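You operate a simulated robot arm through the tools that you are given. There is no shell and no other tool. Be economical: measure what you need, move in short steps, check, and stop when the job is done.

Carry out the task below with a simulated two-armed robot. There is one attempt and no reset: what you move stays moved.

JOB
Fetch the carton that says "valves" from the top of the white bench and set it on the pad of the thickness gauge. Take the tape roll and leave it on the outline on the clip shelf. Fetch the blue paint jar and set it on the shelf in the brown crate. Put the box marked "1000 g" from the top of the long rack on the blue panel and the box that says "1200 g" on the load bench top. Put the one-dot spring on the top of the long rack away on the top of the teal bench. Fetch the box marked "400 g" from the top of the long rack and set it in the brown box. Put the carton labelled "washers" from the top of the upholstery bench on the brown tool board top. Take the purple carton on the top of the rim bench and put it away on the top of the long rack. Fetch the large white brake pad and stand it on the low shelf of the orange bench. Pull the green trolley drawer open. Do these in any order. Set down upright: carton, blue paint jar, box, purple carton, large white brake pad.

The check looks at the end state, three seconds after you hand in, the way a careful person would. Anything else that was tipped, shoved, dropped, spilled or broken makes it a failure.

ROBOT AND FRAMES
Two 7-joint arms with fingered hands on one trunk, on a base that drives. Base frame: it is fixed to the floor where the robot stands at the start and does not move with it; the origin is under the middle of the robot, x ahead of it, y to its left, z up. Readings come in mm, degrees, newtons and seconds.
The left shoulder is at the start at [70, 169, 1253], the right one opposite. Places, roughly: blue paint jar [-13250, 2000, 1000]; blue panel [-13750, 5000, 1000]; brown box (24x16x9 cm) [-13400, 2000, 1000]; brown tool board top [-9300, 4800, 700]; charger box, controller box, converter box, relay  [-13500, 4250, 1000]; fuse box, horn box, junction box [-13500, 2500, 1000]; green trolley drawer [-7000, 7600, 700]; large white brake pad [750, 750, 1000]; load bench top [-11800, 1300, 900]; low shelf of the orange bench [700, 1500, 200]; nut carton, valve carton [500, 0, 1000]; one-dot spring (5x5x12 cm) [-13700, 3300, 1000]; outline on the clip shelf (24x12 cm) [-11740, 5300, 420]; pad of the thickness gauge (21x21 cm) [540, 3540, 900]; purple carton [-4250, 2500, 1000]; shelf in the brown crate [-12900, 2600, 300]; shim carton, washer carton [-5750, 2500, 750]; tape roll (7x7x4 cm) [-12700, 2500, 700]; top of the long rack [-13500, 3400, 1000]; top of the teal bench [700, 5500, 900]. Payload 3.4 kg a hand.
The TCP of each hand is the grasp point between the finger pads, 23 mm short of the fingertips. In the tool frame z runs along the fingers and y along their closing line. The gripper opens to 116 mm. The gripper's body begins 65 mm behind the TCP. The gripper is a hand of 4 fingers: y runs from the thumb to the fingers, the wrist lies at [0, 0, -211] in the tool frame, and closing takes about 1.5 s.
Orientation is that of the tool frame in the base frame, as a unit quaternion [x, y, z, w]. With the fingers straight down and closing along the base's y, the tool's x points along the base's -x, its y along +y and its z along -z.

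CONTROLS
- The arms move only by the tool jog_arm. It takes "left_commands", "right_commands" or both (then of equal length, played together; a hand with none holds still); each is a list of rows, each an object (a shift or turn left out is 0, a gripper value left out holds the last) with "xyz": the shift along the tool's x, y, z in mm, a list of three; "rotation": the turn, a rotation vector about the tool's x, y, z in degrees, a list of three. In form: [{"xyz": [dx, dy, dz], "rotation": [wx, wy, wz]}, ...]. A call has 1 to 20 rows; each row is the pose to reach, as a shift and turn from the pose commanded when the call began, along the tool's axes at that moment. "left_hand" and "right_hand" are, for a hand that has rows, the opening, from 0 (shut) to 1 (fully open), set as the call begins (left out, the last holds). A row lasts 0.2 s, in which the tool goes at most 50 mm and 8.6 degrees; a call with a longer step from one row to the next is refused whole, and so is a gripper value outside its range. A pose out of reach is approached as far as the arm can. The call stops where the force on the tool passes 40 N (or 10 N more than at its start, if that is more) or the arm is blocked; 0.2 s more then pass. The fingers move at their own pace (about 153 mm/s each) and stop on an object; they squeeze with about 33 N. The grip force told is the motor's: it shows also when the fingers shut on nothing. Time passes only in rows, and 0.2 s behind the last, so rows that repeat a pose let the fingers close. It gives the time, the measured TCP pose, the force on the tool (base axes), the opening and the grip force at its end, in the units of the frame above (readings bear some noise), with the torque about the TCP (base axes, N m) and any sound that the robot's microphone picked up.
- Cameras (640 x 400 px; columns grow to the right, rows downward): "scene" is now at [135.3, 23.9, 1480.9]; the picture's right is [0.23, -0.97, 0.00], its down [-0.58, -0.13, -0.81] and it looks along [0.79, 0.18, -0.59] (base axes); focal length 214 px, centre (320, 200). "left" rides on the left gripper at [-69, 1, -90] in its tool frame; the picture's right is [-0.01, -1.00, 0.00], its down [0.79, -0.01, -0.61] and it looks along [0.61, -0.01, 0.79] (tool axes); focal length 251 px, centre (320, 200). "right" rides on the right gripper at [68, 1, -90] in its tool frame; the picture's right is [-0.01, 1.00, 0.00], its down [-0.80, -0.01, -0.61] and it looks along [-0.61, -0.01, 0.80] (tool axes); focal length 251 px, centre (320, 200). There is no depth. A picture from a camera that has moved, and an enlarged one, comes with that camera's place and axes in the base frame and with its lens.
- capture(camera): a new picture of that camera. It takes no simulated time.
- slide_trunk(by): slides the trunk up (or, below 0, down) by that many mm; the arms and the scene camera ride with it, the base frame stays. It gives what a move gives, with no picture.
- steer(legs): drives the robot by 1 to 6 legs, each [ahead, left, turn to the left] in mm, mm and degrees, along the robot's own axes; the way and the turn of a leg run together, so that a leg with both is an arc; at most 1500 mm and 180 degrees a leg. The arms and the cameras ride along, it lands a little off, and it stops where it bumps. It gives what a move gives.
- move_fingers(finger1, finger2, finger3, thumb_bend, hand): sets how far each is bent, from 0 (flat) to 1 (curled in); at 0.3 the hand is open as for a grip, at 0.7 the pads meet at the TCP. One left out holds its place. A second passes; each finger stops where it meets its share of the squeeze, and holds until it gets a number again. A gripper value or a shape takes the hand back. It gives what a move gives, with no picture; readings hold the bend of each and the force on the fingers (four entries, about 0 where the hand has none), thumb and palm.
- grasp_type(shape, hand): the hand has 4 fingers and takes this shape, open, in about a second: jaw (thumb against the fingers, like two jaws); tri (thumb and two fingers); tip (a fingertip pinch); poke (one finger out to press); point (the index stretched); flat (the hand flat); cup (the hand cupped); fist (a fist). The gripper value then closes the fingers along that shape, each until it touches; the sizes above hold for jaw. It gives what a move gives, with no picture.
- pan_tilt(pan, tilt): turns the head with the scene camera to pan (to the left, within 86 degrees either way) and tilt (down, from -29 to 69), counted from straight ahead of the robot. It gives what a move gives.
- enlarge(camera, box): a new picture of the part [left, top, right, bottom] of that camera's present view, enlarged. It takes no simulated time.
- hand_in(): hands the job in; it is judged then, once.

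Go step by step. Nothing tells you exact positions but the pictures and the camera data: compare them with the known pose of the tool, close in by small moves and look again before you grip or let go. The budget is 535 turns and 328 pictures, counting those below and the enlarged ones. Unless the task says otherwise, let go and move clear before handing in, and close with one line.

The tools are called after ">>>" as name(argument=value, ...) on one line, values as JSON. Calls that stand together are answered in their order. jog_arm: Moves the arms, as the interface text tells. Its arguments: {"type":"object","properties":{"left_commands":{"type":"array","items":{"type":"object","properties":{"xyz":{"type":"array","items":{"type":"number"}},"rotation":{"type":"array","items":{"type":"number"}}}}},"left_hand":{"type":"number"},"right_commands":{"type":"array","items":{"type":"object","properties":{"xyz":{"type":"array","items":{"type":"number"}},"rotation":{"type":"array","items":{"type":"number"}}}}},"right_hand":{"type":"number"}},"required":[]} The other tools are called the same way: slide_trunk (by) slides the trunk up or down; grasp_type (shape, hand) gives the hand a shape; move_fingers (finger1, finger2, finger3, thumb_bend, hand) moves the fingers one by one; steer (legs) drives the base; pan_tilt (pan, tilt) turns the head that bears the scene camera; capture (camera) takes a picture; enlarge (camera, box) takes an enlarged picture of a part of a camera's view; hand_in () hands the job in.

At the start:

```text
time: 0.0
left_ee_pos: [365.6, 362.5, 1273.3]
left_tool_rot: [0.0, 1.0, 0.0, 0.0]
left_force: [0.4, -0.2, 0.3]
left_torque: [-0.02, -0.01, -0.04]
left_grip_width: 115.8
left_gripper_force: 0.1
left_shape: jaw
left_bend: [0.3, 0.3, 0.3, 0.3]
left_finger forces: [0.0, 0.1, 0.0, 0.0, 0.0, 0.1]
right_ee_pos: [576.9, -63.7, 1253.1]
right_tool_rot: [0.001, 1.0, 0.0, -0.001]
right_force: [0.2, -0.3, -0.2]
right_torque: [-0.01, -0.03, 0.0]
right_grip_width: 116.0
right_gripper_force: 0.1
right_shape: jaw
right_bend: [0.3, 0.3, 0.3, 0.3]
right_finger forces: [0.0, 0.1, 0.0, 0.0, 0.0, 0.0]
trunk travel left (down, up): [-760.0, 180.0]
robot x, y, heading: [1.0, 1.8, 0.0]
head pan, tilt: [13.0, 36.2]
```

scene: 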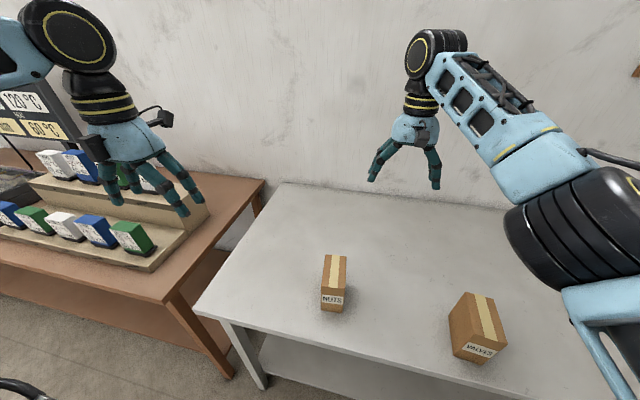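
right: 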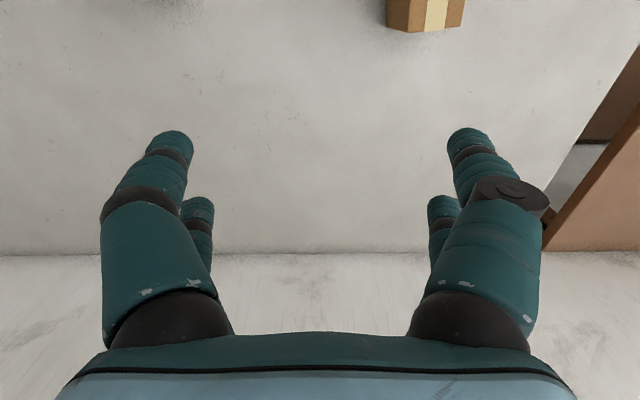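
left: 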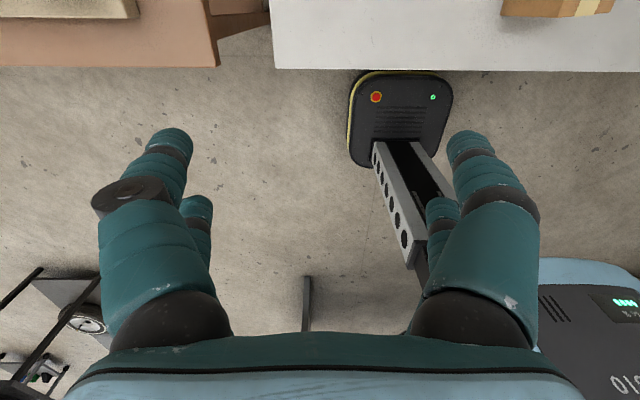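

I see the NUTS and VALVES cartons on the white bench ahead, with the valves carton to the right. I'll zoom in on it and look around.

>>> enlarge(camera="scene", box=[300, 230, 540, 380])

>>> pan_tilt(pan=60, tilt=30)

>>> capture(camera="scene")

```text
2.67 times, centred on (420, 305) of scene
camera zoom: at [135.3, 23.9, 1480.9], right [0.23, -0.97, 0.0], down [-0.58, -0.13, -0.81], along [0.79, 0.18, -0.59], focal length 572 px, centre (53, -80)
```

zoom: 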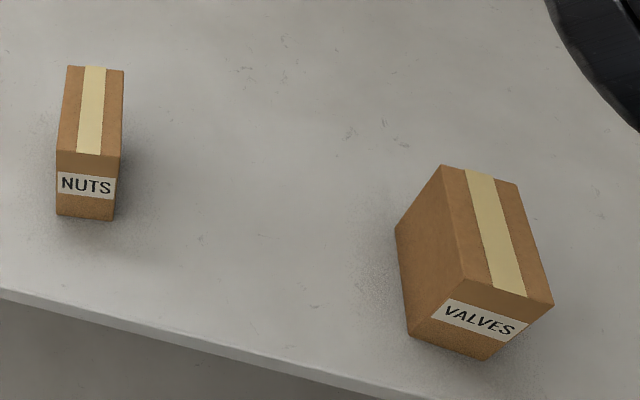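

```text
time: 1.1
left_ee_pos: [365.8, 361.8, 1273.0]
left_tool_rot: [0.0, 1.0, 0.001, 0.0]
left_force: [1.1, -0.2, 0.2]
left_torque: [0.0, 0.03, -0.02]
left_grip_width: 115.9
left_gripper_force: 0.0
left_shape: jaw
left_bend: [0.3, 0.3, 0.3, 0.3]
left_finger forces: [0.1, 0.0, 0.1, 0.0, 0.0, 0.0]
right_ee_pos: [577.6, -64.7, 1254.7]
right_tool_rot: [0.001, 1.0, 0.0, 0.001]
right_force: [-0.5, -0.2, 0.8]
right_torque: [-0.02, 0.0, 0.03]
right_grip_width: 116.0
right_gripper_force: 0.1
right_shape: jaw
right_bend: [0.3, 0.3, 0.3, 0.3]
right_finger forces: [0.0, 0.0, 0.0, 0.0, 0.0, 0.0]
trunk travel left (down, up): [-760.0, 180.0]
robot x, y, heading: [-4.3, -3.2, -0.0]
head pan, tilt: [60.0, 30.0]
```

```text
323 pictures are left
camera scene: at [95.5, 82.5, 1490.6], right [0.87, -0.5, 0.0], down [-0.25, -0.43, -0.87], along [0.43, 0.75, -0.5], focal length 214 px, centre (320, 200)
```

scene: 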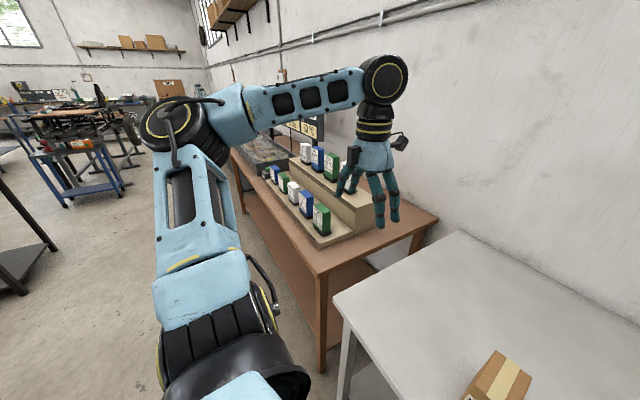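

The bench seems to be at about z≈880 and the valves carton at about (442, -275). I'll move the right hand above it and look again.

>>> jog_arm(right_commands=[{"xyz": [22, -35, 17]}, {"xyz": [45, -70, 34]}, {"xyz": [67, -105, 51]}, {"xyz": [90, -140, 68]}, {"xyz": [112, -175, 85]}, {"xyz": [135, -211, 104]}, {"xyz": [135, -211, 104]}])

>>> capture(camera="right")

>>> pan_tilt(pan=-20, tilt=45)

>>> capture(camera="scene")

```text
time: 2.8
left_ee_pos: [365.1, 362.9, 1273.2]
left_tool_rot: [0.0, 1.0, 0.0, 0.0]
left_force: [0.9, 0.5, 0.6]
left_torque: [0.02, 0.02, 0.0]
left_grip_width: 116.0
left_gripper_force: 0.0
left_shape: jaw
left_bend: [0.3, 0.3, 0.3, 0.3]
left_finger forces: [0.0, 0.0, 0.0, 0.0, 0.1, 0.0]
right_ee_pos: [442.0, -275.2, 1149.0]
right_tool_rot: [0.001, 1.0, 0.0, -0.001]
right_force: [0.3, 0.3, -1.1]
right_torque: [0.0, 0.06, 0.03]
right_grip_width: 115.8
right_gripper_force: 0.0
right_shape: jaw
right_bend: [0.3, 0.3, 0.3, 0.3]
right_finger forces: [0.1, 0.1, 0.0, 0.1, 0.0, 0.1]
trunk travel left (down, up): [-760.0, 180.0]
robot x, y, heading: [3.4, -2.4, -0.0]
head pan, tilt: [60.0, 30.0]
```

```text
322 pictures are left
camera right: at [373.2, -275.3, 1238.0], right [0.01, 1.0, 0.0], down [0.8, -0.01, 0.61], along [0.61, -0.01, -0.8], focal length 251 px, centre (320, 200)
```

right: 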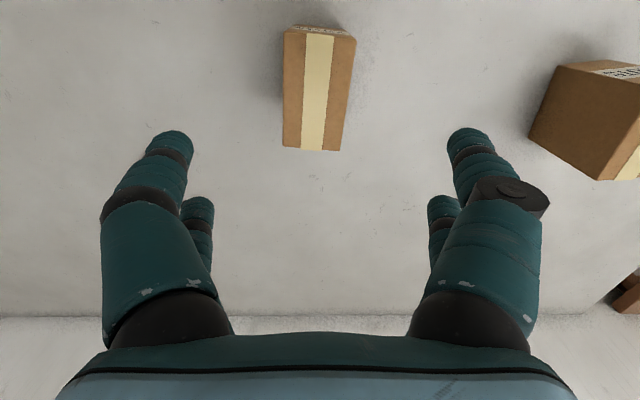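

```text
time: 4.3
left_ee_pos: [366.0, 360.9, 1273.2]
left_tool_rot: [0.0, 1.0, 0.0, 0.0]
left_force: [0.1, 0.0, -0.6]
left_torque: [0.02, -0.02, 0.01]
left_grip_width: 116.1
left_gripper_force: 0.1
left_shape: jaw
left_bend: [0.3, 0.3, 0.3, 0.3]
left_finger forces: [0.1, 0.0, 0.0, 0.0, 0.0, 0.1]
right_ee_pos: [441.9, -275.7, 1149.2]
right_tool_rot: [0.001, 1.0, 0.0, 0.0]
right_force: [-0.5, 0.6, 0.2]
right_torque: [0.01, 0.01, 0.02]
right_grip_width: 115.8
right_gripper_force: 0.0
right_shape: jaw
right_bend: [0.3, 0.3, 0.3, 0.3]
right_finger forces: [0.0, 0.0, 0.0, 0.0, 0.0, 0.1]
trunk travel left (down, up): [-760.0, 180.0]
robot x, y, heading: [-0.7, 0.3, -0.0]
head pan, tilt: [-20.0, 45.0]
```

```text
321 pictures are left
camera scene: at [126.5, -23.7, 1468.0], right [-0.34, -0.94, 0.0], down [-0.66, 0.24, -0.71], along [0.66, -0.24, -0.71], focal length 214 px, centre (320, 200)
```

scene: 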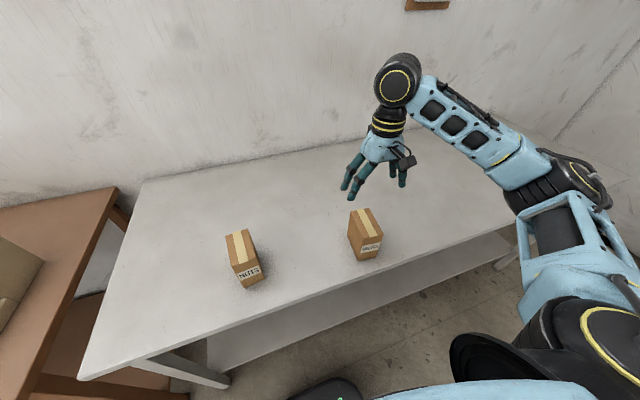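

Both views agree: carton centre (440,-278), top z≈996, yaw about −6.5°. I'll descend and grip it.

>>> jog_arm(right_commands=[{"xyz": [2, -3, 40], "rotation": [0, 0, 6.5]}, {"xyz": [2, -3, 85], "rotation": [0, 0, 6.5]}, {"xyz": [2, -3, 130], "rotation": [0, 0, 6.5]}, {"xyz": [2, -3, 165], "rotation": [0, 0, 6.5]}, {"xyz": [2, -3, 197], "rotation": [0, 0, 6.5]}, {"xyz": [2, -3, 197], "rotation": [0, 0, 6.5]}])

>>> capture(camera="right")

```text
time: 5.7
left_ee_pos: [364.6, 362.8, 1273.3]
left_tool_rot: [0.0, 1.0, 0.001, 0.0]
left_force: [0.4, 0.0, -0.5]
left_torque: [0.03, 0.0, 0.02]
left_grip_width: 116.2
left_gripper_force: 0.0
left_shape: jaw
left_bend: [0.3, 0.3, 0.3, 0.3]
left_finger forces: [0.0, 0.0, 0.0, 0.0, 0.1, 0.0]
right_ee_pos: [438.5, -278.2, 952.0]
right_tool_rot: [0.058, 0.998, 0.0, 0.002]
right_force: [0.0, -1.5, 1.5]
right_torque: [-0.01, 0.03, 0.02]
right_grip_width: 115.7
right_gripper_force: 0.0
right_shape: jaw
right_bend: [0.3, 0.3, 0.3, 0.3]
right_finger forces: [0.0, 0.0, 0.7, 0.1, 1.3, 0.0]
trunk travel left (down, up): [-760.0, 180.0]
robot x, y, heading: [1.3, 1.4, -0.1]
head pan, tilt: [-20.0, 45.0]
```

```text
320 pictures are left
camera right: at [370.4, -270.0, 1041.4], right [0.12, 0.99, 0.0], down [0.79, -0.1, 0.61], along [0.6, -0.07, -0.79], focal length 251 px, centre (320, 200)
```

right: 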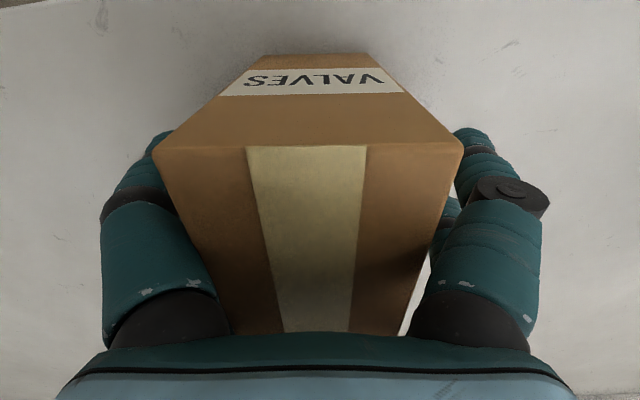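

The carton is aligned between the fingers. Closing and lifting.

>>> jog_arm(right_hand=0, right_commands=[{"xyz": [0, 0, 0]}, {"xyz": [0, 0, 0]}, {"xyz": [0, 0, 0]}, {"xyz": [0, 0, 0]}, {"xyz": [0, 0, 0]}, {"xyz": [0, 0, 0]}, {"xyz": [0, 0, 0]}, {"xyz": [0, 0, 0]}, {"xyz": [0, 0, -20]}, {"xyz": [0, 0, -60]}, {"xyz": [0, 0, -105]}, {"xyz": [0, 0, -150]}, {"xyz": [0, 0, -150]}])

>>> capture(camera="right")

```text
time: 8.5
left_ee_pos: [366.6, 362.3, 1274.0]
left_tool_rot: [0.0, 1.0, 0.0, 0.0]
left_force: [-0.3, -0.2, -0.6]
left_torque: [-0.02, 0.01, 0.01]
left_grip_width: 115.6
left_gripper_force: 0.1
left_shape: jaw
left_bend: [0.3, 0.3, 0.3, 0.3]
left_finger forces: [0.1, 0.1, 0.0, 0.1, 0.1, 0.0]
right_ee_pos: [439.4, -278.3, 1103.5]
right_tool_rot: [0.058, 0.998, 0.0, 0.0]
right_force: [0.4, -0.5, -1.6]
right_torque: [0.03, 0.03, -0.01]
right_grip_width: 56.6
right_gripper_force: 32.6
right_shape: jaw
right_bend: [0.72, 0.72, 0.72, 0.7]
right_finger forces: [36.3, 36.2, 43.0, 0.0, 32.0, 0.0]
trunk travel left (down, up): [-760.0, 180.0]
robot x, y, heading: [-2.0, -0.3, -0.2]
head pan, tilt: [-20.0, 45.0]
```

```text
319 pictures are left
camera right: at [371.9, -270.8, 1191.6], right [0.12, 0.99, 0.0], down [0.79, -0.1, 0.61], along [0.6, -0.07, -0.8], focal length 251 px, centre (320, 200)
```

right: 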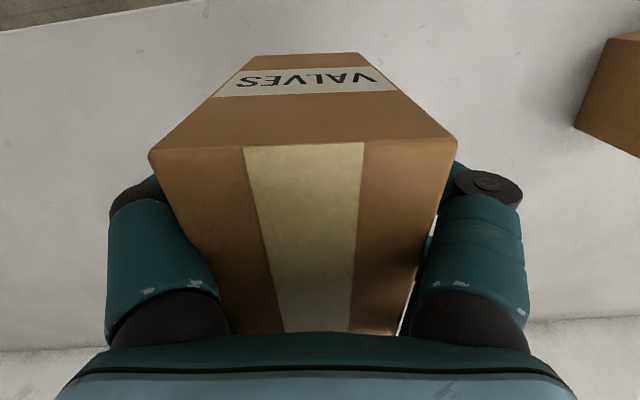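

Valves carton is in the right hand. Now I'll back off and drive left to face the orange bench with the brake pads.

>>> steer(legs=[[-150, 0, 0], [0, 800, 0]])

>>> pan_tilt(pan=15, tilt=30)

>>> capture(camera="scene")

```text
time: 13.7
left_ee_pos: [214.3, 1162.4, 1273.1]
left_tool_rot: [-0.001, 1.0, -0.001, 0.0]
left_force: [0.3, -0.5, -0.4]
left_torque: [-0.03, 0.01, 0.03]
left_grip_width: 115.8
left_gripper_force: 0.2
left_shape: jaw
left_bend: [0.3, 0.3, 0.3, 0.3]
left_finger forces: [0.1, 0.0, 0.1, 0.1, 0.1, 0.1]
right_ee_pos: [290.0, 521.7, 1102.1]
right_tool_rot: [0.056, 0.998, 0.0, 0.0]
right_force: [-0.2, 0.0, -1.7]
right_torque: [-0.01, -0.01, 0.01]
right_grip_width: 56.6
right_gripper_force: 32.6
right_shape: jaw
right_bend: [0.72, 0.72, 0.72, 0.7]
right_finger forces: [36.3, 36.2, 43.1, 0.0, 31.8, 0.0]
trunk travel left (down, up): [-760.0, 180.0]
robot x, y, heading: [-151.3, 803.1, 0.3]
head pan, tilt: [-20.0, 45.0]
```

```text
time: 14.8
left_ee_pos: [216.4, 1163.1, 1273.6]
left_tool_rot: [0.0, 1.0, 0.0, 0.001]
left_force: [-0.5, 0.7, -0.5]
left_torque: [0.02, 0.03, -0.02]
left_grip_width: 116.1
left_gripper_force: 0.1
left_shape: jaw
left_bend: [0.3, 0.3, 0.3, 0.3]
left_finger forces: [0.0, 0.0, 0.1, 0.1, 0.1, 0.0]
right_ee_pos: [290.0, 521.6, 1101.6]
right_tool_rot: [0.057, 0.998, 0.0, 0.0]
right_force: [0.0, 0.2, -1.4]
right_torque: [0.0, 0.02, 0.05]
right_grip_width: 56.5
right_gripper_force: 33.3
right_shape: jaw
right_bend: [0.72, 0.72, 0.72, 0.7]
right_finger forces: [36.3, 36.2, 43.0, 0.1, 31.8, 0.1]
trunk travel left (down, up): [-760.0, 180.0]
robot x, y, heading: [-151.5, 798.9, 0.3]
head pan, tilt: [15.0, 30.0]
```

```text
318 pictures are left
camera scene: at [-12.6, 827.7, 1490.5], right [0.26, -0.97, 0.0], down [-0.48, -0.13, -0.87], along [0.84, 0.22, -0.5], focal length 214 px, centre (320, 200)
```

scene: 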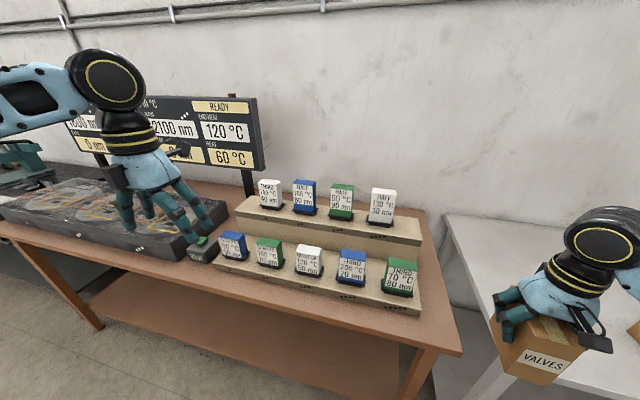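

Several labelled blocks sit on the display. I'll zoom in to read them.

>>> enlarge(camera="scene", box=[210, 165, 430, 305])

```text
2.86 times, centred on (320, 235) of scene
camera zoom: at [-12.6, 827.7, 1490.5], right [0.26, -0.97, 0.0], down [-0.48, -0.13, -0.87], along [0.84, 0.22, -0.5], focal length 613 px, centre (320, 100)
```

zoom: 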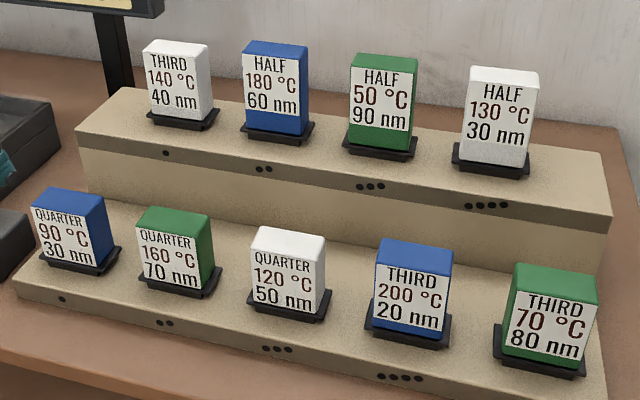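

The "HALF" white pad sits near (758,770), which matches the listed place and is the large white one. I'll drive closer so the left hand can reach it.

>>> steer(legs=[[0, -150, 0], [250, 0, 0]])

>>> pan_tilt(pan=10, tilt=35)

>>> enlarge(camera="scene", box=[160, 100, 480, 300])

```text
time: 17.6
left_ee_pos: [465.8, 1013.7, 1274.3]
left_tool_rot: [-0.002, 1.0, 0.0, 0.001]
left_force: [-0.9, -0.1, 0.3]
left_torque: [-0.02, -0.02, 0.01]
left_grip_width: 115.8
left_gripper_force: 0.2
left_shape: jaw
left_bend: [0.3, 0.3, 0.3, 0.3]
left_finger forces: [0.0, 0.1, 0.0, 0.0, 0.0, 0.0]
right_ee_pos: [540.7, 374.1, 1102.9]
right_tool_rot: [0.056, 0.998, 0.0, 0.0]
right_force: [-0.5, -0.7, -1.6]
right_torque: [0.03, 0.01, -0.03]
right_grip_width: 56.4
right_gripper_force: 33.4
right_shape: jaw
right_bend: [0.72, 0.72, 0.72, 0.7]
right_finger forces: [36.3, 36.3, 43.0, 0.1, 32.0, 0.0]
trunk travel left (down, up): [-760.0, 180.0]
robot x, y, heading: [101.9, 653.1, 0.4]
head pan, tilt: [15.0, 30.0]
```

```text
time: 18.2
left_ee_pos: [467.3, 1014.1, 1273.3]
left_tool_rot: [-0.001, 1.0, 0.0, 0.0]
left_force: [-0.9, 0.4, 0.5]
left_torque: [-0.01, 0.02, -0.01]
left_grip_width: 116.1
left_gripper_force: 0.0
left_shape: jaw
left_bend: [0.3, 0.3, 0.3, 0.3]
left_finger forces: [0.0, 0.0, 0.0, 0.1, 0.1, 0.0]
right_ee_pos: [542.3, 373.1, 1102.2]
right_tool_rot: [0.056, 0.998, 0.001, 0.0]
right_force: [-0.6, 0.2, -2.7]
right_torque: [0.02, 0.01, -0.02]
right_grip_width: 56.4
right_gripper_force: 33.2
right_shape: jaw
right_bend: [0.72, 0.72, 0.72, 0.7]
right_finger forces: [36.3, 36.3, 43.1, 0.0, 31.9, 0.0]
trunk travel left (down, up): [-760.0, 180.0]
robot x, y, heading: [102.6, 653.7, 0.2]
head pan, tilt: [10.0, 35.0]
```

```text
2.00 times, centred on (320, 200) of scene
camera zoom: at [238.8, 670.8, 1482.8], right [0.18, -0.98, 0.0], down [-0.56, -0.1, -0.82], along [0.81, 0.14, -0.57], focal length 429 px, centre (320, 200)
```

zoom: 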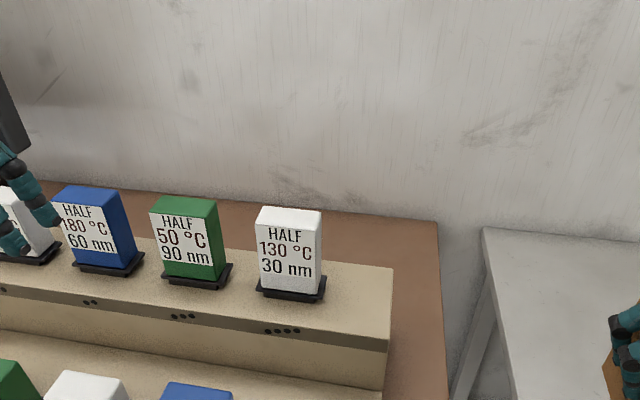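

Triangulation gives the white HALF pad at about (658,786), z 1037–1158, roughly 36 × 73 mm. I'll bring the left hand to a 45° pre-grasp in front of it.

>>> jog_arm(left_commands=[{"xyz": [-10, -35, 5], "rotation": [0, -6, 0]}, {"xyz": [-25, -70, 15], "rotation": [0, -13, 0]}, {"xyz": [-45, -105, 30], "rotation": [0, -20, 0]}, {"xyz": [-65, -140, 45], "rotation": [0, -27, 0]}, {"xyz": [-85, -175, 65], "rotation": [0, -34, 0]}, {"xyz": [-105, -205, 85], "rotation": [0, -40, 0]}, {"xyz": [-124, -228, 104], "rotation": [0, -45, 0]}, {"xyz": [-124, -228, 104], "rotation": [0, -45, 0]}])

>>> capture(camera="left")

>>> capture(camera="scene")

```text
time: 20.0
left_ee_pos: [602.4, 787.7, 1186.7]
left_tool_rot: [0.024, 0.927, -0.002, 0.374]
left_force: [0.7, -0.7, 0.2]
left_torque: [-0.03, 0.03, 0.02]
left_grip_width: 116.1
left_gripper_force: 0.0
left_shape: jaw
left_bend: [0.3, 0.3, 0.3, 0.3]
left_finger forces: [0.1, 0.0, 0.1, 0.1, 0.0, 0.1]
left hand out of reach, approached as far as the arm can: row 7, 8
right_ee_pos: [543.9, 374.9, 1101.7]
right_tool_rot: [0.056, 0.998, -0.001, -0.001]
right_force: [0.1, 0.5, -1.6]
right_torque: [0.02, 0.03, 0.01]
right_grip_width: 56.8
right_gripper_force: 32.7
right_shape: jaw
right_bend: [0.72, 0.72, 0.72, 0.7]
right_finger forces: [36.3, 36.2, 42.9, 0.0, 31.8, 0.1]
trunk travel left (down, up): [-760.0, 180.0]
robot x, y, heading: [99.5, 651.2, 0.3]
head pan, tilt: [10.0, 35.0]
```

```text
315 pictures are left
camera left: at [590.5, 788.2, 1298.1], right [-0.04, -1.0, -0.01], down [-0.99, 0.04, -0.11], along [0.11, 0.01, -0.99], focal length 251 px, centre (320, 200)
```

left: 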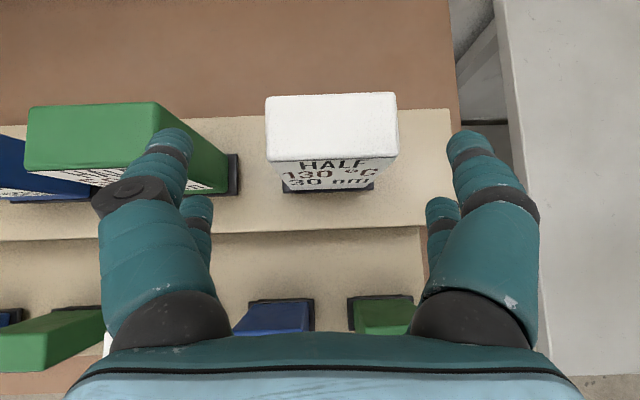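

```text
314 pictures are left
camera scene: at [240.3, 672.5, 1482.6], right [0.18, -0.98, 0.0], down [-0.57, -0.1, -0.82], along [0.81, 0.14, -0.57], focal length 214 px, centre (320, 200)
```

scene: 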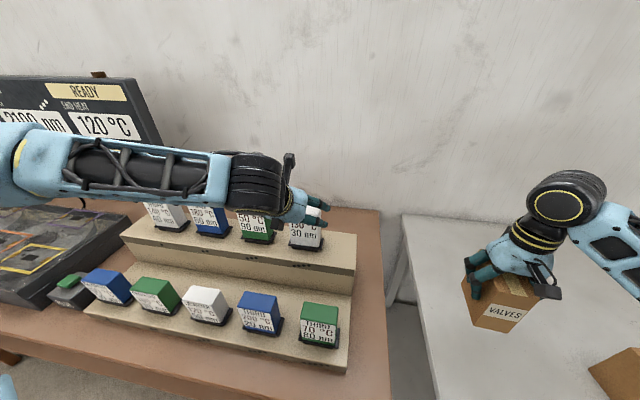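

The arm is too folded here. I'll back the base up 150 mm and then extend.

>>> steer(legs=[[-180, 0, 0]])

>>> jog_arm(left_commands=[{"xyz": [0, 0, 0]}])

```text
time: 21.5
left_ee_pos: [423.9, 785.3, 1184.9]
left_tool_rot: [0.025, 0.928, 0.0, 0.372]
left_force: [0.9, -0.9, -0.6]
left_torque: [-0.01, -0.01, 0.0]
left_grip_width: 116.0
left_gripper_force: 0.0
left_shape: jaw
left_bend: [0.3, 0.3, 0.3, 0.3]
left_finger forces: [0.1, 0.0, 0.0, 0.1, 0.1, 0.1]
right_ee_pos: [363.0, 373.0, 1100.9]
right_tool_rot: [0.058, 0.998, 0.001, -0.002]
right_force: [-0.1, -0.1, -1.8]
right_torque: [0.01, 0.01, 0.0]
right_grip_width: 56.2
right_gripper_force: 32.9
right_shape: jaw
right_bend: [0.72, 0.72, 0.72, 0.7]
right_finger forces: [36.2, 36.3, 43.0, 0.1, 31.8, 0.0]
trunk travel left (down, up): [-760.0, 180.0]
robot x, y, heading: [-78.4, 652.5, 0.3]
head pan, tilt: [10.0, 35.0]
```

```text
time: 21.9
left_ee_pos: [423.5, 786.1, 1186.7]
left_tool_rot: [0.024, 0.928, 0.0, 0.372]
left_force: [0.2, 0.3, -0.3]
left_torque: [-0.02, 0.01, 0.01]
left_grip_width: 115.7
left_gripper_force: 0.0
left_shape: jaw
left_bend: [0.3, 0.3, 0.3, 0.3]
left_finger forces: [0.0, 0.1, 0.0, 0.0, 0.1, 0.0]
right_ee_pos: [362.1, 372.9, 1101.9]
right_tool_rot: [0.057, 0.998, -0.001, -0.002]
right_force: [0.6, -0.3, -1.8]
right_torque: [0.03, -0.02, 0.04]
right_grip_width: 56.6
right_gripper_force: 32.8
right_shape: jaw
right_bend: [0.72, 0.72, 0.72, 0.7]
right_finger forces: [36.3, 36.3, 43.0, 0.1, 31.8, 0.1]
trunk travel left (down, up): [-760.0, 180.0]
robot x, y, heading: [-81.1, 652.2, -0.0]
head pan, tilt: [10.0, 35.0]
```

>>> jog_arm(left_commands=[{"xyz": [-28, 1, 34]}, {"xyz": [-56, 2, 68]}, {"xyz": [-84, 4, 102]}, {"xyz": [-113, 5, 137]}, {"xyz": [-113, 5, 137]}])

>>> capture(camera="left")

```text
time: 23.1
left_ee_pos: [581.3, 798.6, 1168.9]
left_tool_rot: [0.025, 0.928, -0.001, 0.372]
left_force: [0.0, -0.3, -1.3]
left_torque: [0.0, -0.02, 0.0]
left_grip_width: 116.0
left_gripper_force: 0.1
left_shape: jaw
left_bend: [0.3, 0.3, 0.3, 0.3]
left_finger forces: [0.0, 0.1, 0.0, 0.0, 0.0, 0.0]
left hand out of reach, approached as far as the arm can: row 4, 5
right_ee_pos: [361.7, 372.9, 1103.7]
right_tool_rot: [0.057, 0.998, 0.0, -0.001]
right_force: [0.3, 0.6, -2.3]
right_torque: [-0.03, -0.01, 0.0]
right_grip_width: 56.6
right_gripper_force: 32.6
right_shape: jaw
right_bend: [0.72, 0.72, 0.72, 0.7]
right_finger forces: [36.2, 36.4, 42.9, 0.1, 31.9, 0.0]
trunk travel left (down, up): [-760.0, 180.0]
robot x, y, heading: [-79.5, 652.9, -0.0]
head pan, tilt: [10.0, 35.0]
```

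```text
313 pictures are left
camera left: at [568.4, 798.3, 1280.5], right [-0.04, -1.0, -0.01], down [-0.99, 0.04, -0.11], along [0.11, 0.01, -0.99], focal length 251 px, centre (320, 200)
```

left: 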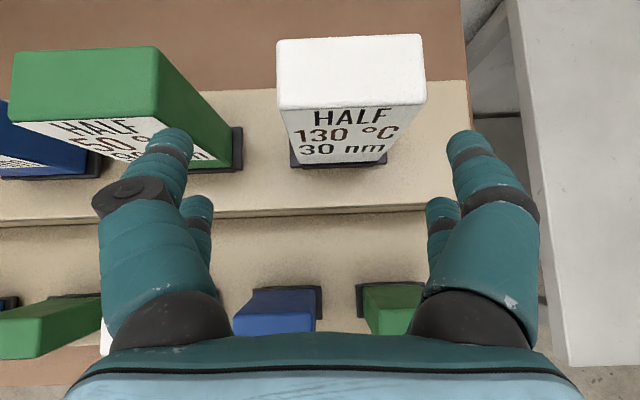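

Out of reach again, likely a wrist limit with the hand above shoulder height. I'll raise the trunk so the hand works below the shoulder.

>>> slide_trunk(by=180)

>>> steer(legs=[[70, 0, 0]])

>>> jog_arm(left_commands=[{"xyz": [30, 0, 32]}, {"xyz": [60, 0, 64]}, {"xyz": [90, 0, 96]}, {"xyz": [120, 0, 128]}, {"xyz": [120, 0, 128]}])

```text
time: 25.1
left_ee_pos: [583.0, 799.1, 1348.7]
left_tool_rot: [0.024, 0.928, -0.001, 0.373]
left_force: [0.0, -0.2, 0.0]
left_torque: [0.02, 0.0, 0.01]
left_grip_width: 115.9
left_gripper_force: 0.0
left_shape: jaw
left_bend: [0.3, 0.3, 0.3, 0.3]
left_finger forces: [0.0, 0.0, 0.2, 0.0, 0.1, 0.0]
right_ee_pos: [362.0, 374.0, 1281.6]
right_tool_rot: [0.057, 0.998, 0.0, 0.001]
right_force: [-0.2, -0.8, -2.3]
right_torque: [-0.01, -0.02, 0.0]
right_grip_width: 56.9
right_gripper_force: 32.6
right_shape: jaw
right_bend: [0.72, 0.72, 0.72, 0.7]
right_finger forces: [36.2, 36.3, 42.8, 0.0, 31.8, 0.1]
trunk travel left (down, up): [-940.0, 0.0]
robot x, y, heading: [-80.6, 648.5, 0.3]
head pan, tilt: [10.0, 35.0]
```

```text
time: 26.1
left_ee_pos: [640.8, 800.0, 1354.3]
left_tool_rot: [0.025, 0.926, -0.001, 0.378]
left_force: [-1.6, -0.5, 0.6]
left_torque: [0.01, -0.08, -0.03]
left_grip_width: 116.0
left_gripper_force: 0.1
left_shape: jaw
left_bend: [0.3, 0.3, 0.3, 0.3]
left_finger forces: [0.2, 0.1, 0.1, 0.0, 0.1, 0.0]
right_ee_pos: [420.0, 373.6, 1285.8]
right_tool_rot: [0.057, 0.998, 0.001, 0.004]
right_force: [-1.4, -0.3, -2.9]
right_torque: [0.0, -0.02, 0.02]
right_grip_width: 56.6
right_gripper_force: 33.0
right_shape: jaw
right_bend: [0.72, 0.72, 0.72, 0.7]
right_finger forces: [36.2, 36.2, 42.9, 0.0, 31.7, 0.0]
trunk travel left (down, up): [-940.0, 0.0]
robot x, y, heading: [-8.7, 651.4, -0.1]
head pan, tilt: [10.0, 35.0]
```

```text
time: 27.3
left_ee_pos: [626.3, 828.3, 1216.0]
left_tool_rot: [0.024, 0.928, -0.001, 0.373]
left_force: [0.2, 0.0, 0.3]
left_torque: [-0.01, -0.01, 0.01]
left_grip_width: 115.8
left_gripper_force: 0.0
left_shape: jaw
left_bend: [0.3, 0.3, 0.3, 0.3]
left_finger forces: [0.0, 0.0, 0.0, 0.0, 0.1, 0.1]
left hand out of reach, approached as far as the arm can: row 1, 2, 3, 4, 5
right_ee_pos: [430.4, 372.9, 1282.7]
right_tool_rot: [0.056, 0.998, 0.001, 0.001]
right_force: [0.3, 0.5, -1.7]
right_torque: [0.01, 0.0, -0.01]
right_grip_width: 56.7
right_gripper_force: 33.2
right_shape: jaw
right_bend: [0.72, 0.72, 0.72, 0.7]
right_finger forces: [36.2, 36.3, 42.9, 0.0, 31.8, 0.1]
trunk travel left (down, up): [-940.0, 0.0]
robot x, y, heading: [-12.9, 650.2, -0.0]
head pan, tilt: [10.0, 35.0]
```

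The limit is lateral: the hand wants to be farther out to its own side. I'll move the base right by 120 mm.

>>> steer(legs=[[0, -120, 0]])

>>> jog_arm(left_commands=[{"xyz": [5, 20, 6]}, {"xyz": [10, 40, 12]}, {"xyz": [20, 60, 20]}, {"xyz": [30, 72, 30]}, {"xyz": [30, 72, 30]}])

>>> capture(camera="left")

```text
time: 28.6
left_ee_pos: [626.7, 713.9, 1214.0]
left_tool_rot: [0.023, 0.927, -0.002, 0.373]
left_force: [0.4, 0.8, 0.0]
left_torque: [-0.02, 0.01, -0.01]
left_grip_width: 116.1
left_gripper_force: 0.2
left_shape: jaw
left_bend: [0.3, 0.3, 0.3, 0.3]
left_finger forces: [0.0, 0.0, 0.0, 0.0, 0.0, 0.1]
right_ee_pos: [431.8, 258.5, 1283.9]
right_tool_rot: [0.055, 0.998, -0.002, 0.001]
right_force: [0.3, -0.2, -2.6]
right_torque: [-0.01, 0.03, 0.02]
right_grip_width: 56.6
right_gripper_force: 32.7
right_shape: jaw
right_bend: [0.72, 0.72, 0.72, 0.7]
right_finger forces: [36.3, 36.3, 42.9, 0.1, 31.8, 0.1]
trunk travel left (down, up): [-940.0, 0.0]
robot x, y, heading: [-9.5, 533.3, 0.2]
head pan, tilt: [10.0, 35.0]
```

```text
time: 29.8
left_ee_pos: [631.0, 784.7, 1176.7]
left_tool_rot: [0.025, 0.928, -0.001, 0.371]
left_force: [0.6, -0.3, -0.5]
left_torque: [-0.01, 0.0, 0.0]
left_grip_width: 115.8
left_gripper_force: 0.1
left_shape: jaw
left_bend: [0.3, 0.3, 0.3, 0.3]
left_finger forces: [0.1, 0.0, 0.0, 0.1, 0.0, 0.0]
right_ee_pos: [432.7, 254.9, 1282.7]
right_tool_rot: [0.055, 0.998, -0.002, 0.0]
right_force: [0.7, -0.2, -1.5]
right_torque: [-0.02, -0.01, -0.02]
right_grip_width: 56.6
right_gripper_force: 32.6
right_shape: jaw
right_bend: [0.72, 0.72, 0.72, 0.7]
right_finger forces: [36.3, 36.3, 42.9, 0.1, 31.8, 0.0]
trunk travel left (down, up): [-940.0, 0.0]
robot x, y, heading: [-12.3, 531.3, 0.3]
head pan, tilt: [10.0, 35.0]
```

```text
312 pictures are left
camera left: at [618.1, 784.7, 1288.3], right [-0.04, -1.0, -0.01], down [-0.99, 0.04, -0.11], along [0.11, 0.0, -0.99], focal length 251 px, centre (320, 200)
```

left: 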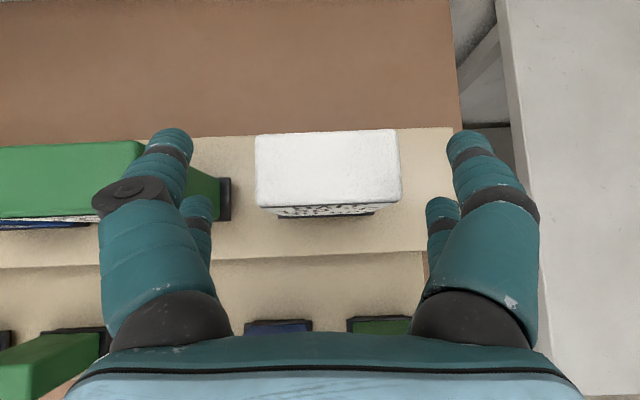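

>>> jog_arm(left_commands=[{"xyz": [11, -2, 20]}, {"xyz": [21, -4, 40]}, {"xyz": [32, -4, 61]}, {"xyz": [32, -4, 61]}])

>>> capture(camera="left")

```text
time: 30.8
left_ee_pos: [646.6, 793.1, 1170.0]
left_tool_rot: [0.025, 0.929, -0.001, 0.37]
left_force: [-0.1, 0.1, 0.1]
left_torque: [-0.02, 0.01, 0.0]
left_grip_width: 116.1
left_gripper_force: 0.0
left_shape: jaw
left_bend: [0.3, 0.3, 0.3, 0.3]
left_finger forces: [0.0, 0.1, 0.0, 0.0, 0.0, 0.0]
left hand out of reach, approached as far as the arm can: row 1, 2, 3, 4
right_ee_pos: [432.8, 254.5, 1281.1]
right_tool_rot: [0.056, 0.998, 0.001, 0.0]
right_force: [-0.3, -0.5, -2.1]
right_torque: [0.01, 0.02, 0.03]
right_grip_width: 56.4
right_gripper_force: 33.1
right_shape: jaw
right_bend: [0.72, 0.72, 0.72, 0.7]
right_finger forces: [36.3, 36.2, 42.8, 0.0, 31.7, 0.0]
trunk travel left (down, up): [-940.0, 0.0]
robot x, y, heading: [-10.3, 533.2, 0.3]
head pan, tilt: [10.0, 35.0]
```

```text
311 pictures are left
camera left: at [634.0, 792.3, 1282.4], right [-0.04, -1.0, -0.01], down [-0.99, 0.04, -0.11], along [0.11, 0.01, -0.99], focal length 251 px, centre (320, 200)
```

left: 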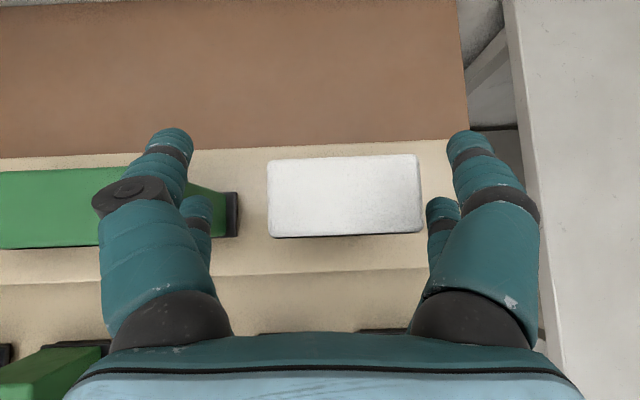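

The pitched posture hits a joint limit, so I'll go back to a top-down grip, which also fits under the bench later with the trunk lowered.

>>> jog_arm(left_commands=[{"xyz": [-10, -1, -10], "rotation": [0, 7, 0]}, {"xyz": [-14, -2, -14], "rotation": [0, 15, 0]}, {"xyz": [-14, -4, -14], "rotation": [0, 23, 0]}, {"xyz": [-14, -6, -14], "rotation": [0, 31, 0]}, {"xyz": [-14, -8, -14], "rotation": [0, 38, 0]}, {"xyz": [-14, -10, -14], "rotation": [0, 43.5, 0]}, {"xyz": [-14, -10, -14], "rotation": [0, 43.5, 0]}])

>>> capture(camera="left")

```text
time: 32.4
left_ee_pos: [566.4, 808.6, 1215.1]
left_tool_rot: [0.023, 1.0, 0.008, 0.003]
left_force: [0.1, 0.1, 0.9]
left_torque: [0.01, -0.01, 0.03]
left_grip_width: 115.9
left_gripper_force: 0.1
left_shape: jaw
left_bend: [0.3, 0.3, 0.3, 0.3]
left_finger forces: [0.0, 0.0, 0.0, 0.0, 0.0, 0.1]
left hand out of reach, approached as far as the arm can: row 2, 3, 4, 5, 6, 7
right_ee_pos: [431.9, 253.0, 1282.6]
right_tool_rot: [0.056, 0.998, 0.0, -0.001]
right_force: [0.1, 0.0, -2.6]
right_torque: [0.0, -0.02, 0.01]
right_grip_width: 56.2
right_gripper_force: 32.6
right_shape: jaw
right_bend: [0.72, 0.72, 0.72, 0.7]
right_finger forces: [36.3, 36.3, 42.8, 0.1, 31.9, 0.1]
trunk travel left (down, up): [-940.0, 0.0]
robot x, y, heading: [-10.2, 533.9, 0.6]
head pan, tilt: [10.0, 35.0]
```

```text
310 pictures are left
camera left: at [634.2, 805.6, 1305.2], right [-0.04, -1.0, -0.02], down [-0.8, 0.02, 0.6], along [-0.6, 0.03, -0.8], focal length 251 px, centre (320, 200)
```

left: 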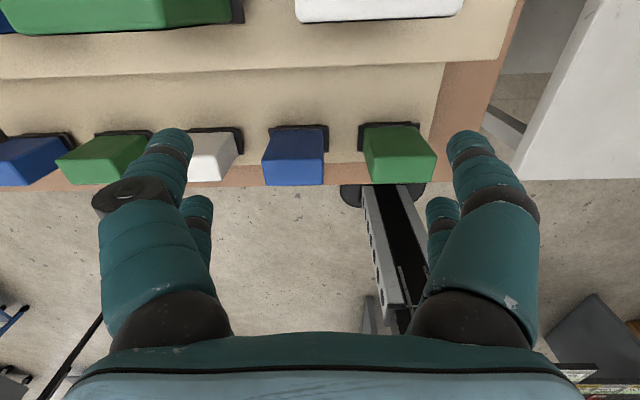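

Now the limit is plain forward reach, so I'll drive ahead 100 mm and re-check.

>>> steer(legs=[[110, 0, 0]])

>>> jog_arm(left_commands=[{"xyz": [5, -12, 0]}, {"xyz": [15, -25, 0]}, {"xyz": [15, -25, 0]}])

>>> capture(camera="left")

>>> capture(camera="scene")

```text
time: 33.6
left_ee_pos: [669.2, 810.4, 1217.8]
left_tool_rot: [0.022, 1.0, 0.008, 0.006]
left_force: [0.1, 0.5, 1.1]
left_torque: [-0.04, -0.06, 0.03]
left_grip_width: 116.0
left_gripper_force: 0.1
left_shape: jaw
left_bend: [0.3, 0.3, 0.3, 0.3]
left_finger forces: [0.0, 0.0, 0.0, 0.0, 0.1, 0.1]
right_ee_pos: [536.6, 253.1, 1284.7]
right_tool_rot: [0.054, 0.999, 0.0, 0.003]
right_force: [-0.8, -0.4, -1.3]
right_torque: [0.0, -0.04, 0.03]
right_grip_width: 56.6
right_gripper_force: 32.9
right_shape: jaw
right_bend: [0.72, 0.72, 0.72, 0.7]
right_finger forces: [36.3, 36.4, 42.9, 0.0, 31.7, 0.0]
trunk travel left (down, up): [-940.0, 0.0]
robot x, y, heading: [100.8, 533.9, 0.3]
head pan, tilt: [10.0, 35.0]
```

```text
time: 34.4
left_ee_pos: [660.7, 785.6, 1212.8]
left_tool_rot: [0.022, 1.0, 0.009, 0.003]
left_force: [0.5, 0.1, -0.5]
left_torque: [-0.01, 0.03, -0.03]
left_grip_width: 115.9
left_gripper_force: 0.1
left_shape: jaw
left_bend: [0.3, 0.3, 0.3, 0.3]
left_finger forces: [0.0, 0.0, 0.0, 0.0, 0.1, 0.0]
right_ee_pos: [542.1, 254.7, 1281.7]
right_tool_rot: [0.055, 0.998, 0.0, -0.001]
right_force: [-0.4, 0.3, -2.4]
right_torque: [0.0, 0.01, -0.01]
right_grip_width: 56.6
right_gripper_force: 33.0
right_shape: jaw
right_bend: [0.72, 0.72, 0.72, 0.7]
right_finger forces: [36.3, 36.4, 42.8, 0.1, 31.8, 0.1]
trunk travel left (down, up): [-940.0, 0.0]
robot x, y, heading: [99.7, 531.4, 0.5]
head pan, tilt: [10.0, 35.0]
```

```text
309 pictures are left
camera left: at [728.0, 782.4, 1303.8], right [-0.04, -1.0, -0.02], down [-0.8, 0.02, 0.6], along [-0.6, 0.03, -0.8], focal length 251 px, centre (320, 200)
```

left: 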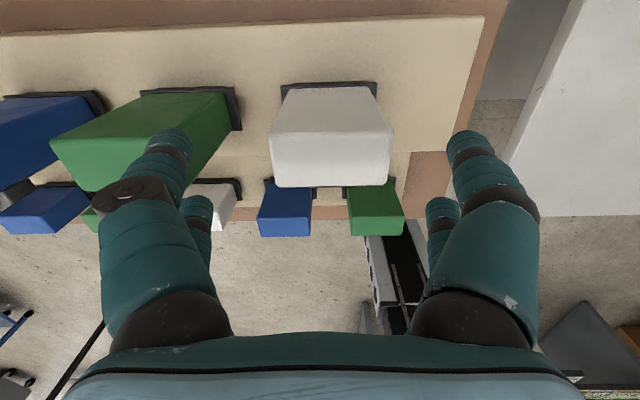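

```text
308 pictures are left
camera scene: at [238.2, 551.2, 1662.6], right [0.18, -0.98, 0.0], down [-0.57, -0.1, -0.82], along [0.81, 0.14, -0.57], focal length 214 px, centre (320, 200)
```

scene: 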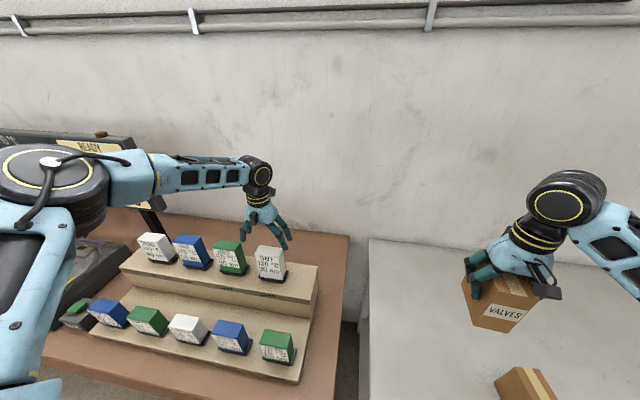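

Pad centre is at about (650,780), with top at z 1158. I'll lower the hand over it.

>>> jog_arm(left_commands=[{"xyz": [8, -5, 20]}, {"xyz": [10, -6, 50]}, {"xyz": [10, -6, 80]}, {"xyz": [10, -6, 105]}, {"xyz": [10, -6, 105]}])

>>> capture(camera="left")

```text
time: 35.6
left_ee_pos: [626.1, 793.3, 1130.3]
left_tool_rot: [0.023, 1.0, 0.008, 0.005]
left_force: [0.9, -3.2, 5.4]
left_torque: [-0.16, -0.04, 0.01]
left_grip_width: 115.7
left_gripper_force: 0.1
left_shape: jaw
left_bend: [0.3, 0.3, 0.3, 0.3]
left_finger forces: [0.0, 0.0, 0.0, 0.0, 5.6, 0.0]
left hand out of reach, approached as far as the arm can: row 2, 3, 4, 5
right_ee_pos: [539.8, 253.3, 1282.7]
right_tool_rot: [0.055, 0.998, 0.001, 0.0]
right_force: [-0.7, -0.3, -2.1]
right_torque: [0.05, -0.01, -0.02]
right_grip_width: 56.9
right_gripper_force: 32.4
right_shape: jaw
right_bend: [0.72, 0.72, 0.72, 0.7]
right_finger forces: [36.2, 36.2, 42.9, 0.0, 31.8, 0.0]
trunk travel left (down, up): [-940.0, 0.0]
robot x, y, heading: [99.7, 532.2, 0.2]
head pan, tilt: [10.0, 35.0]
```

```text
307 pictures are left
camera left: at [692.7, 789.3, 1219.4], right [-0.04, -1.0, -0.02], down [-0.8, 0.02, 0.6], along [-0.6, 0.03, -0.8], focal length 251 px, centre (320, 200)
```

left: 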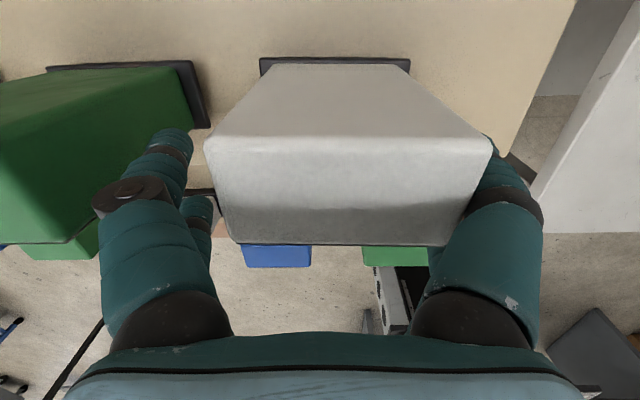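

Reach limit again at this stance, with the thumb just touching. I'll lift clear, then restand the base closer and slightly turned.

>>> jog_arm(left_commands=[{"xyz": [0, -6, 0]}, {"xyz": [0, -6, -40]}, {"xyz": [0, -6, -80]}, {"xyz": [0, -6, -110]}, {"xyz": [0, -6, -110]}])

>>> steer(legs=[[0, 125, -6], [35, 0, 0]])

>>> capture(camera="left")

```text
time: 36.8
left_ee_pos: [623.9, 786.8, 1238.9]
left_tool_rot: [0.022, 1.0, 0.008, 0.003]
left_force: [0.6, 0.4, 1.0]
left_torque: [-0.02, 0.01, 0.02]
left_grip_width: 115.8
left_gripper_force: 0.0
left_shape: jaw
left_bend: [0.3, 0.3, 0.3, 0.3]
left_finger forces: [0.1, 0.0, 0.0, 0.0, 0.0, 0.1]
right_ee_pos: [541.4, 254.8, 1280.3]
right_tool_rot: [0.054, 0.999, 0.0, 0.0]
right_force: [-0.3, -0.8, -1.9]
right_torque: [-0.01, 0.0, 0.01]
right_grip_width: 56.6
right_gripper_force: 32.9
right_shape: jaw
right_bend: [0.72, 0.72, 0.72, 0.7]
right_finger forces: [36.2, 36.3, 42.9, 0.1, 31.9, 0.1]
trunk travel left (down, up): [-940.0, 0.0]
robot x, y, heading: [96.2, 533.0, 0.2]
head pan, tilt: [10.0, 35.0]
```

```text
time: 38.5
left_ee_pos: [665.2, 856.5, 1240.0]
left_tool_rot: [0.07, 0.997, 0.009, 0.004]
left_force: [0.0, -0.6, -0.8]
left_torque: [0.02, 0.02, 0.01]
left_grip_width: 116.3
left_gripper_force: 0.1
left_shape: jaw
left_bend: [0.3, 0.3, 0.3, 0.3]
left_finger forces: [0.0, 0.0, 0.0, 0.0, 0.0, 0.1]
right_ee_pos: [531.9, 334.1, 1281.2]
right_tool_rot: [0.103, 0.995, 0.002, 0.001]
right_force: [0.1, -0.5, -1.8]
right_torque: [0.05, 0.02, 0.0]
right_grip_width: 56.5
right_gripper_force: 33.2
right_shape: jaw
right_bend: [0.72, 0.72, 0.72, 0.7]
right_finger forces: [36.3, 36.3, 42.9, 0.1, 31.8, 0.2]
trunk travel left (down, up): [-940.0, 0.0]
robot x, y, heading: [122.9, 656.8, -5.0]
head pan, tilt: [10.0, 35.0]
stopped in leg 2: the robot was blocked; the commanded pose is now the measured one
```

```text
306 pictures are left
camera left: at [732.1, 845.5, 1330.4], right [-0.13, -0.99, -0.02], down [-0.79, 0.09, 0.6], along [-0.59, 0.09, -0.8], focal length 251 px, centre (320, 200)
```

left: 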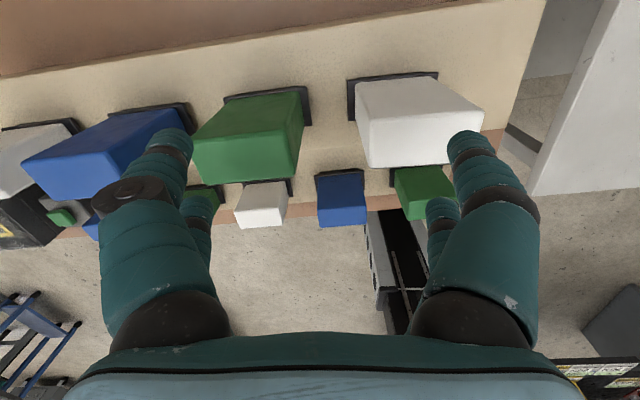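

Base touched the bench at x=123 and stopped. Now I'll align the hand over the pad.

>>> jog_arm(left_commands=[{"xyz": [2, -38, 0], "rotation": [0, 0, -3]}, {"xyz": [4, -77, 0], "rotation": [0, 0, -6]}, {"xyz": [4, -77, 20], "rotation": [0, 0, -6]}, {"xyz": [4, -77, 20], "rotation": [0, 0, -6]}])

>>> capture(camera="left")

```text
time: 39.5
left_ee_pos: [651.2, 786.5, 1216.3]
left_tool_rot: [0.018, 1.0, 0.007, 0.004]
left_force: [-0.3, -0.1, 0.2]
left_torque: [-0.03, 0.02, 0.0]
left_grip_width: 116.0
left_gripper_force: 0.1
left_shape: jaw
left_bend: [0.3, 0.3, 0.3, 0.3]
left_finger forces: [0.1, 0.0, 0.0, 0.0, 0.0, 0.0]
right_ee_pos: [533.0, 338.7, 1282.9]
right_tool_rot: [0.103, 0.995, -0.001, 0.0]
right_force: [0.0, -0.5, -2.1]
right_torque: [-0.01, 0.0, -0.01]
right_grip_width: 56.9
right_gripper_force: 33.4
right_shape: jaw
right_bend: [0.72, 0.72, 0.72, 0.7]
right_finger forces: [36.3, 36.4, 42.8, 0.1, 31.7, 0.1]
trunk travel left (down, up): [-940.0, 0.0]
robot x, y, heading: [119.6, 657.9, -5.2]
head pan, tilt: [10.0, 35.0]
```

```text
305 pictures are left
camera left: at [718.9, 782.2, 1307.0], right [-0.03, -1.0, -0.01], down [-0.8, 0.01, 0.6], along [-0.6, 0.03, -0.8], focal length 251 px, centre (320, 200)
```

left: 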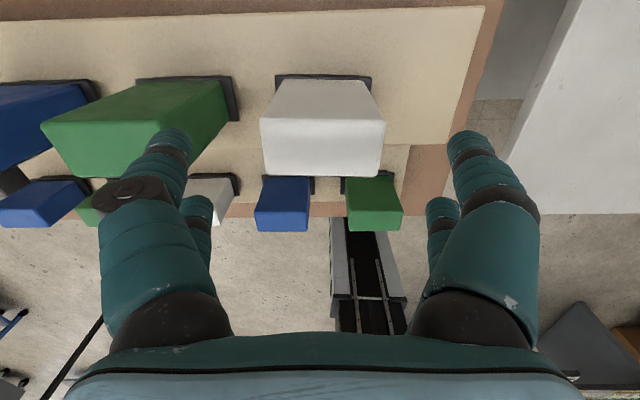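

>>> jog_arm(left_commands=[{"xyz": [3, -3, 25]}, {"xyz": [3, -3, 55]}, {"xyz": [3, -3, 85]}, {"xyz": [3, -3, 108]}, {"xyz": [3, -3, 108]}])

>>> capture(camera="left")

```text
time: 40.7
left_ee_pos: [625.5, 809.5, 1134.0]
left_tool_rot: [0.018, 1.0, 0.008, 0.004]
left_force: [-0.3, -2.7, 3.2]
left_torque: [-0.08, -0.04, -0.09]
left_grip_width: 115.9
left_gripper_force: 0.1
left_shape: jaw
left_bend: [0.31, 0.3, 0.3, 0.29]
left_finger forces: [0.6, 0.0, 0.0, 0.0, 2.8, 0.0]
left hand out of reach, approached as far as the arm can: row 1, 2, 3, 4, 5
right_ee_pos: [533.0, 337.5, 1283.6]
right_tool_rot: [0.103, 0.995, 0.0, -0.001]
right_force: [0.4, -0.1, -1.7]
right_torque: [0.01, 0.02, -0.01]
right_grip_width: 56.7
right_gripper_force: 33.3
right_shape: jaw
right_bend: [0.72, 0.72, 0.72, 0.7]
right_finger forces: [36.2, 36.2, 42.9, 0.0, 31.7, 0.0]
trunk travel left (down, up): [-940.0, 0.0]
robot x, y, heading: [123.1, 654.0, -5.0]
head pan, tilt: [10.0, 35.0]
```

```text
304 pictures are left
camera left: at [693.0, 805.7, 1224.5], right [-0.03, -1.0, -0.02], down [-0.8, 0.01, 0.6], along [-0.6, 0.03, -0.8], focal length 251 px, centre (320, 200)
```

left: 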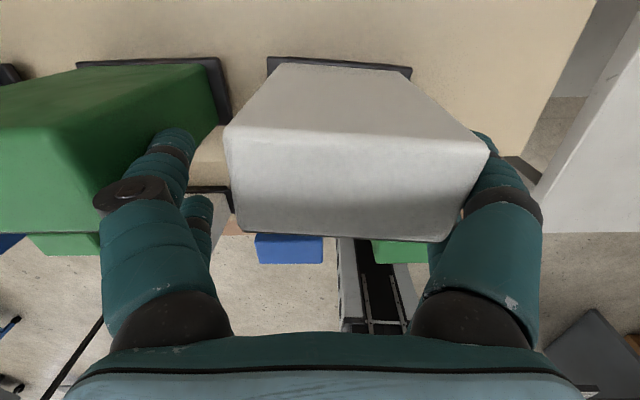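

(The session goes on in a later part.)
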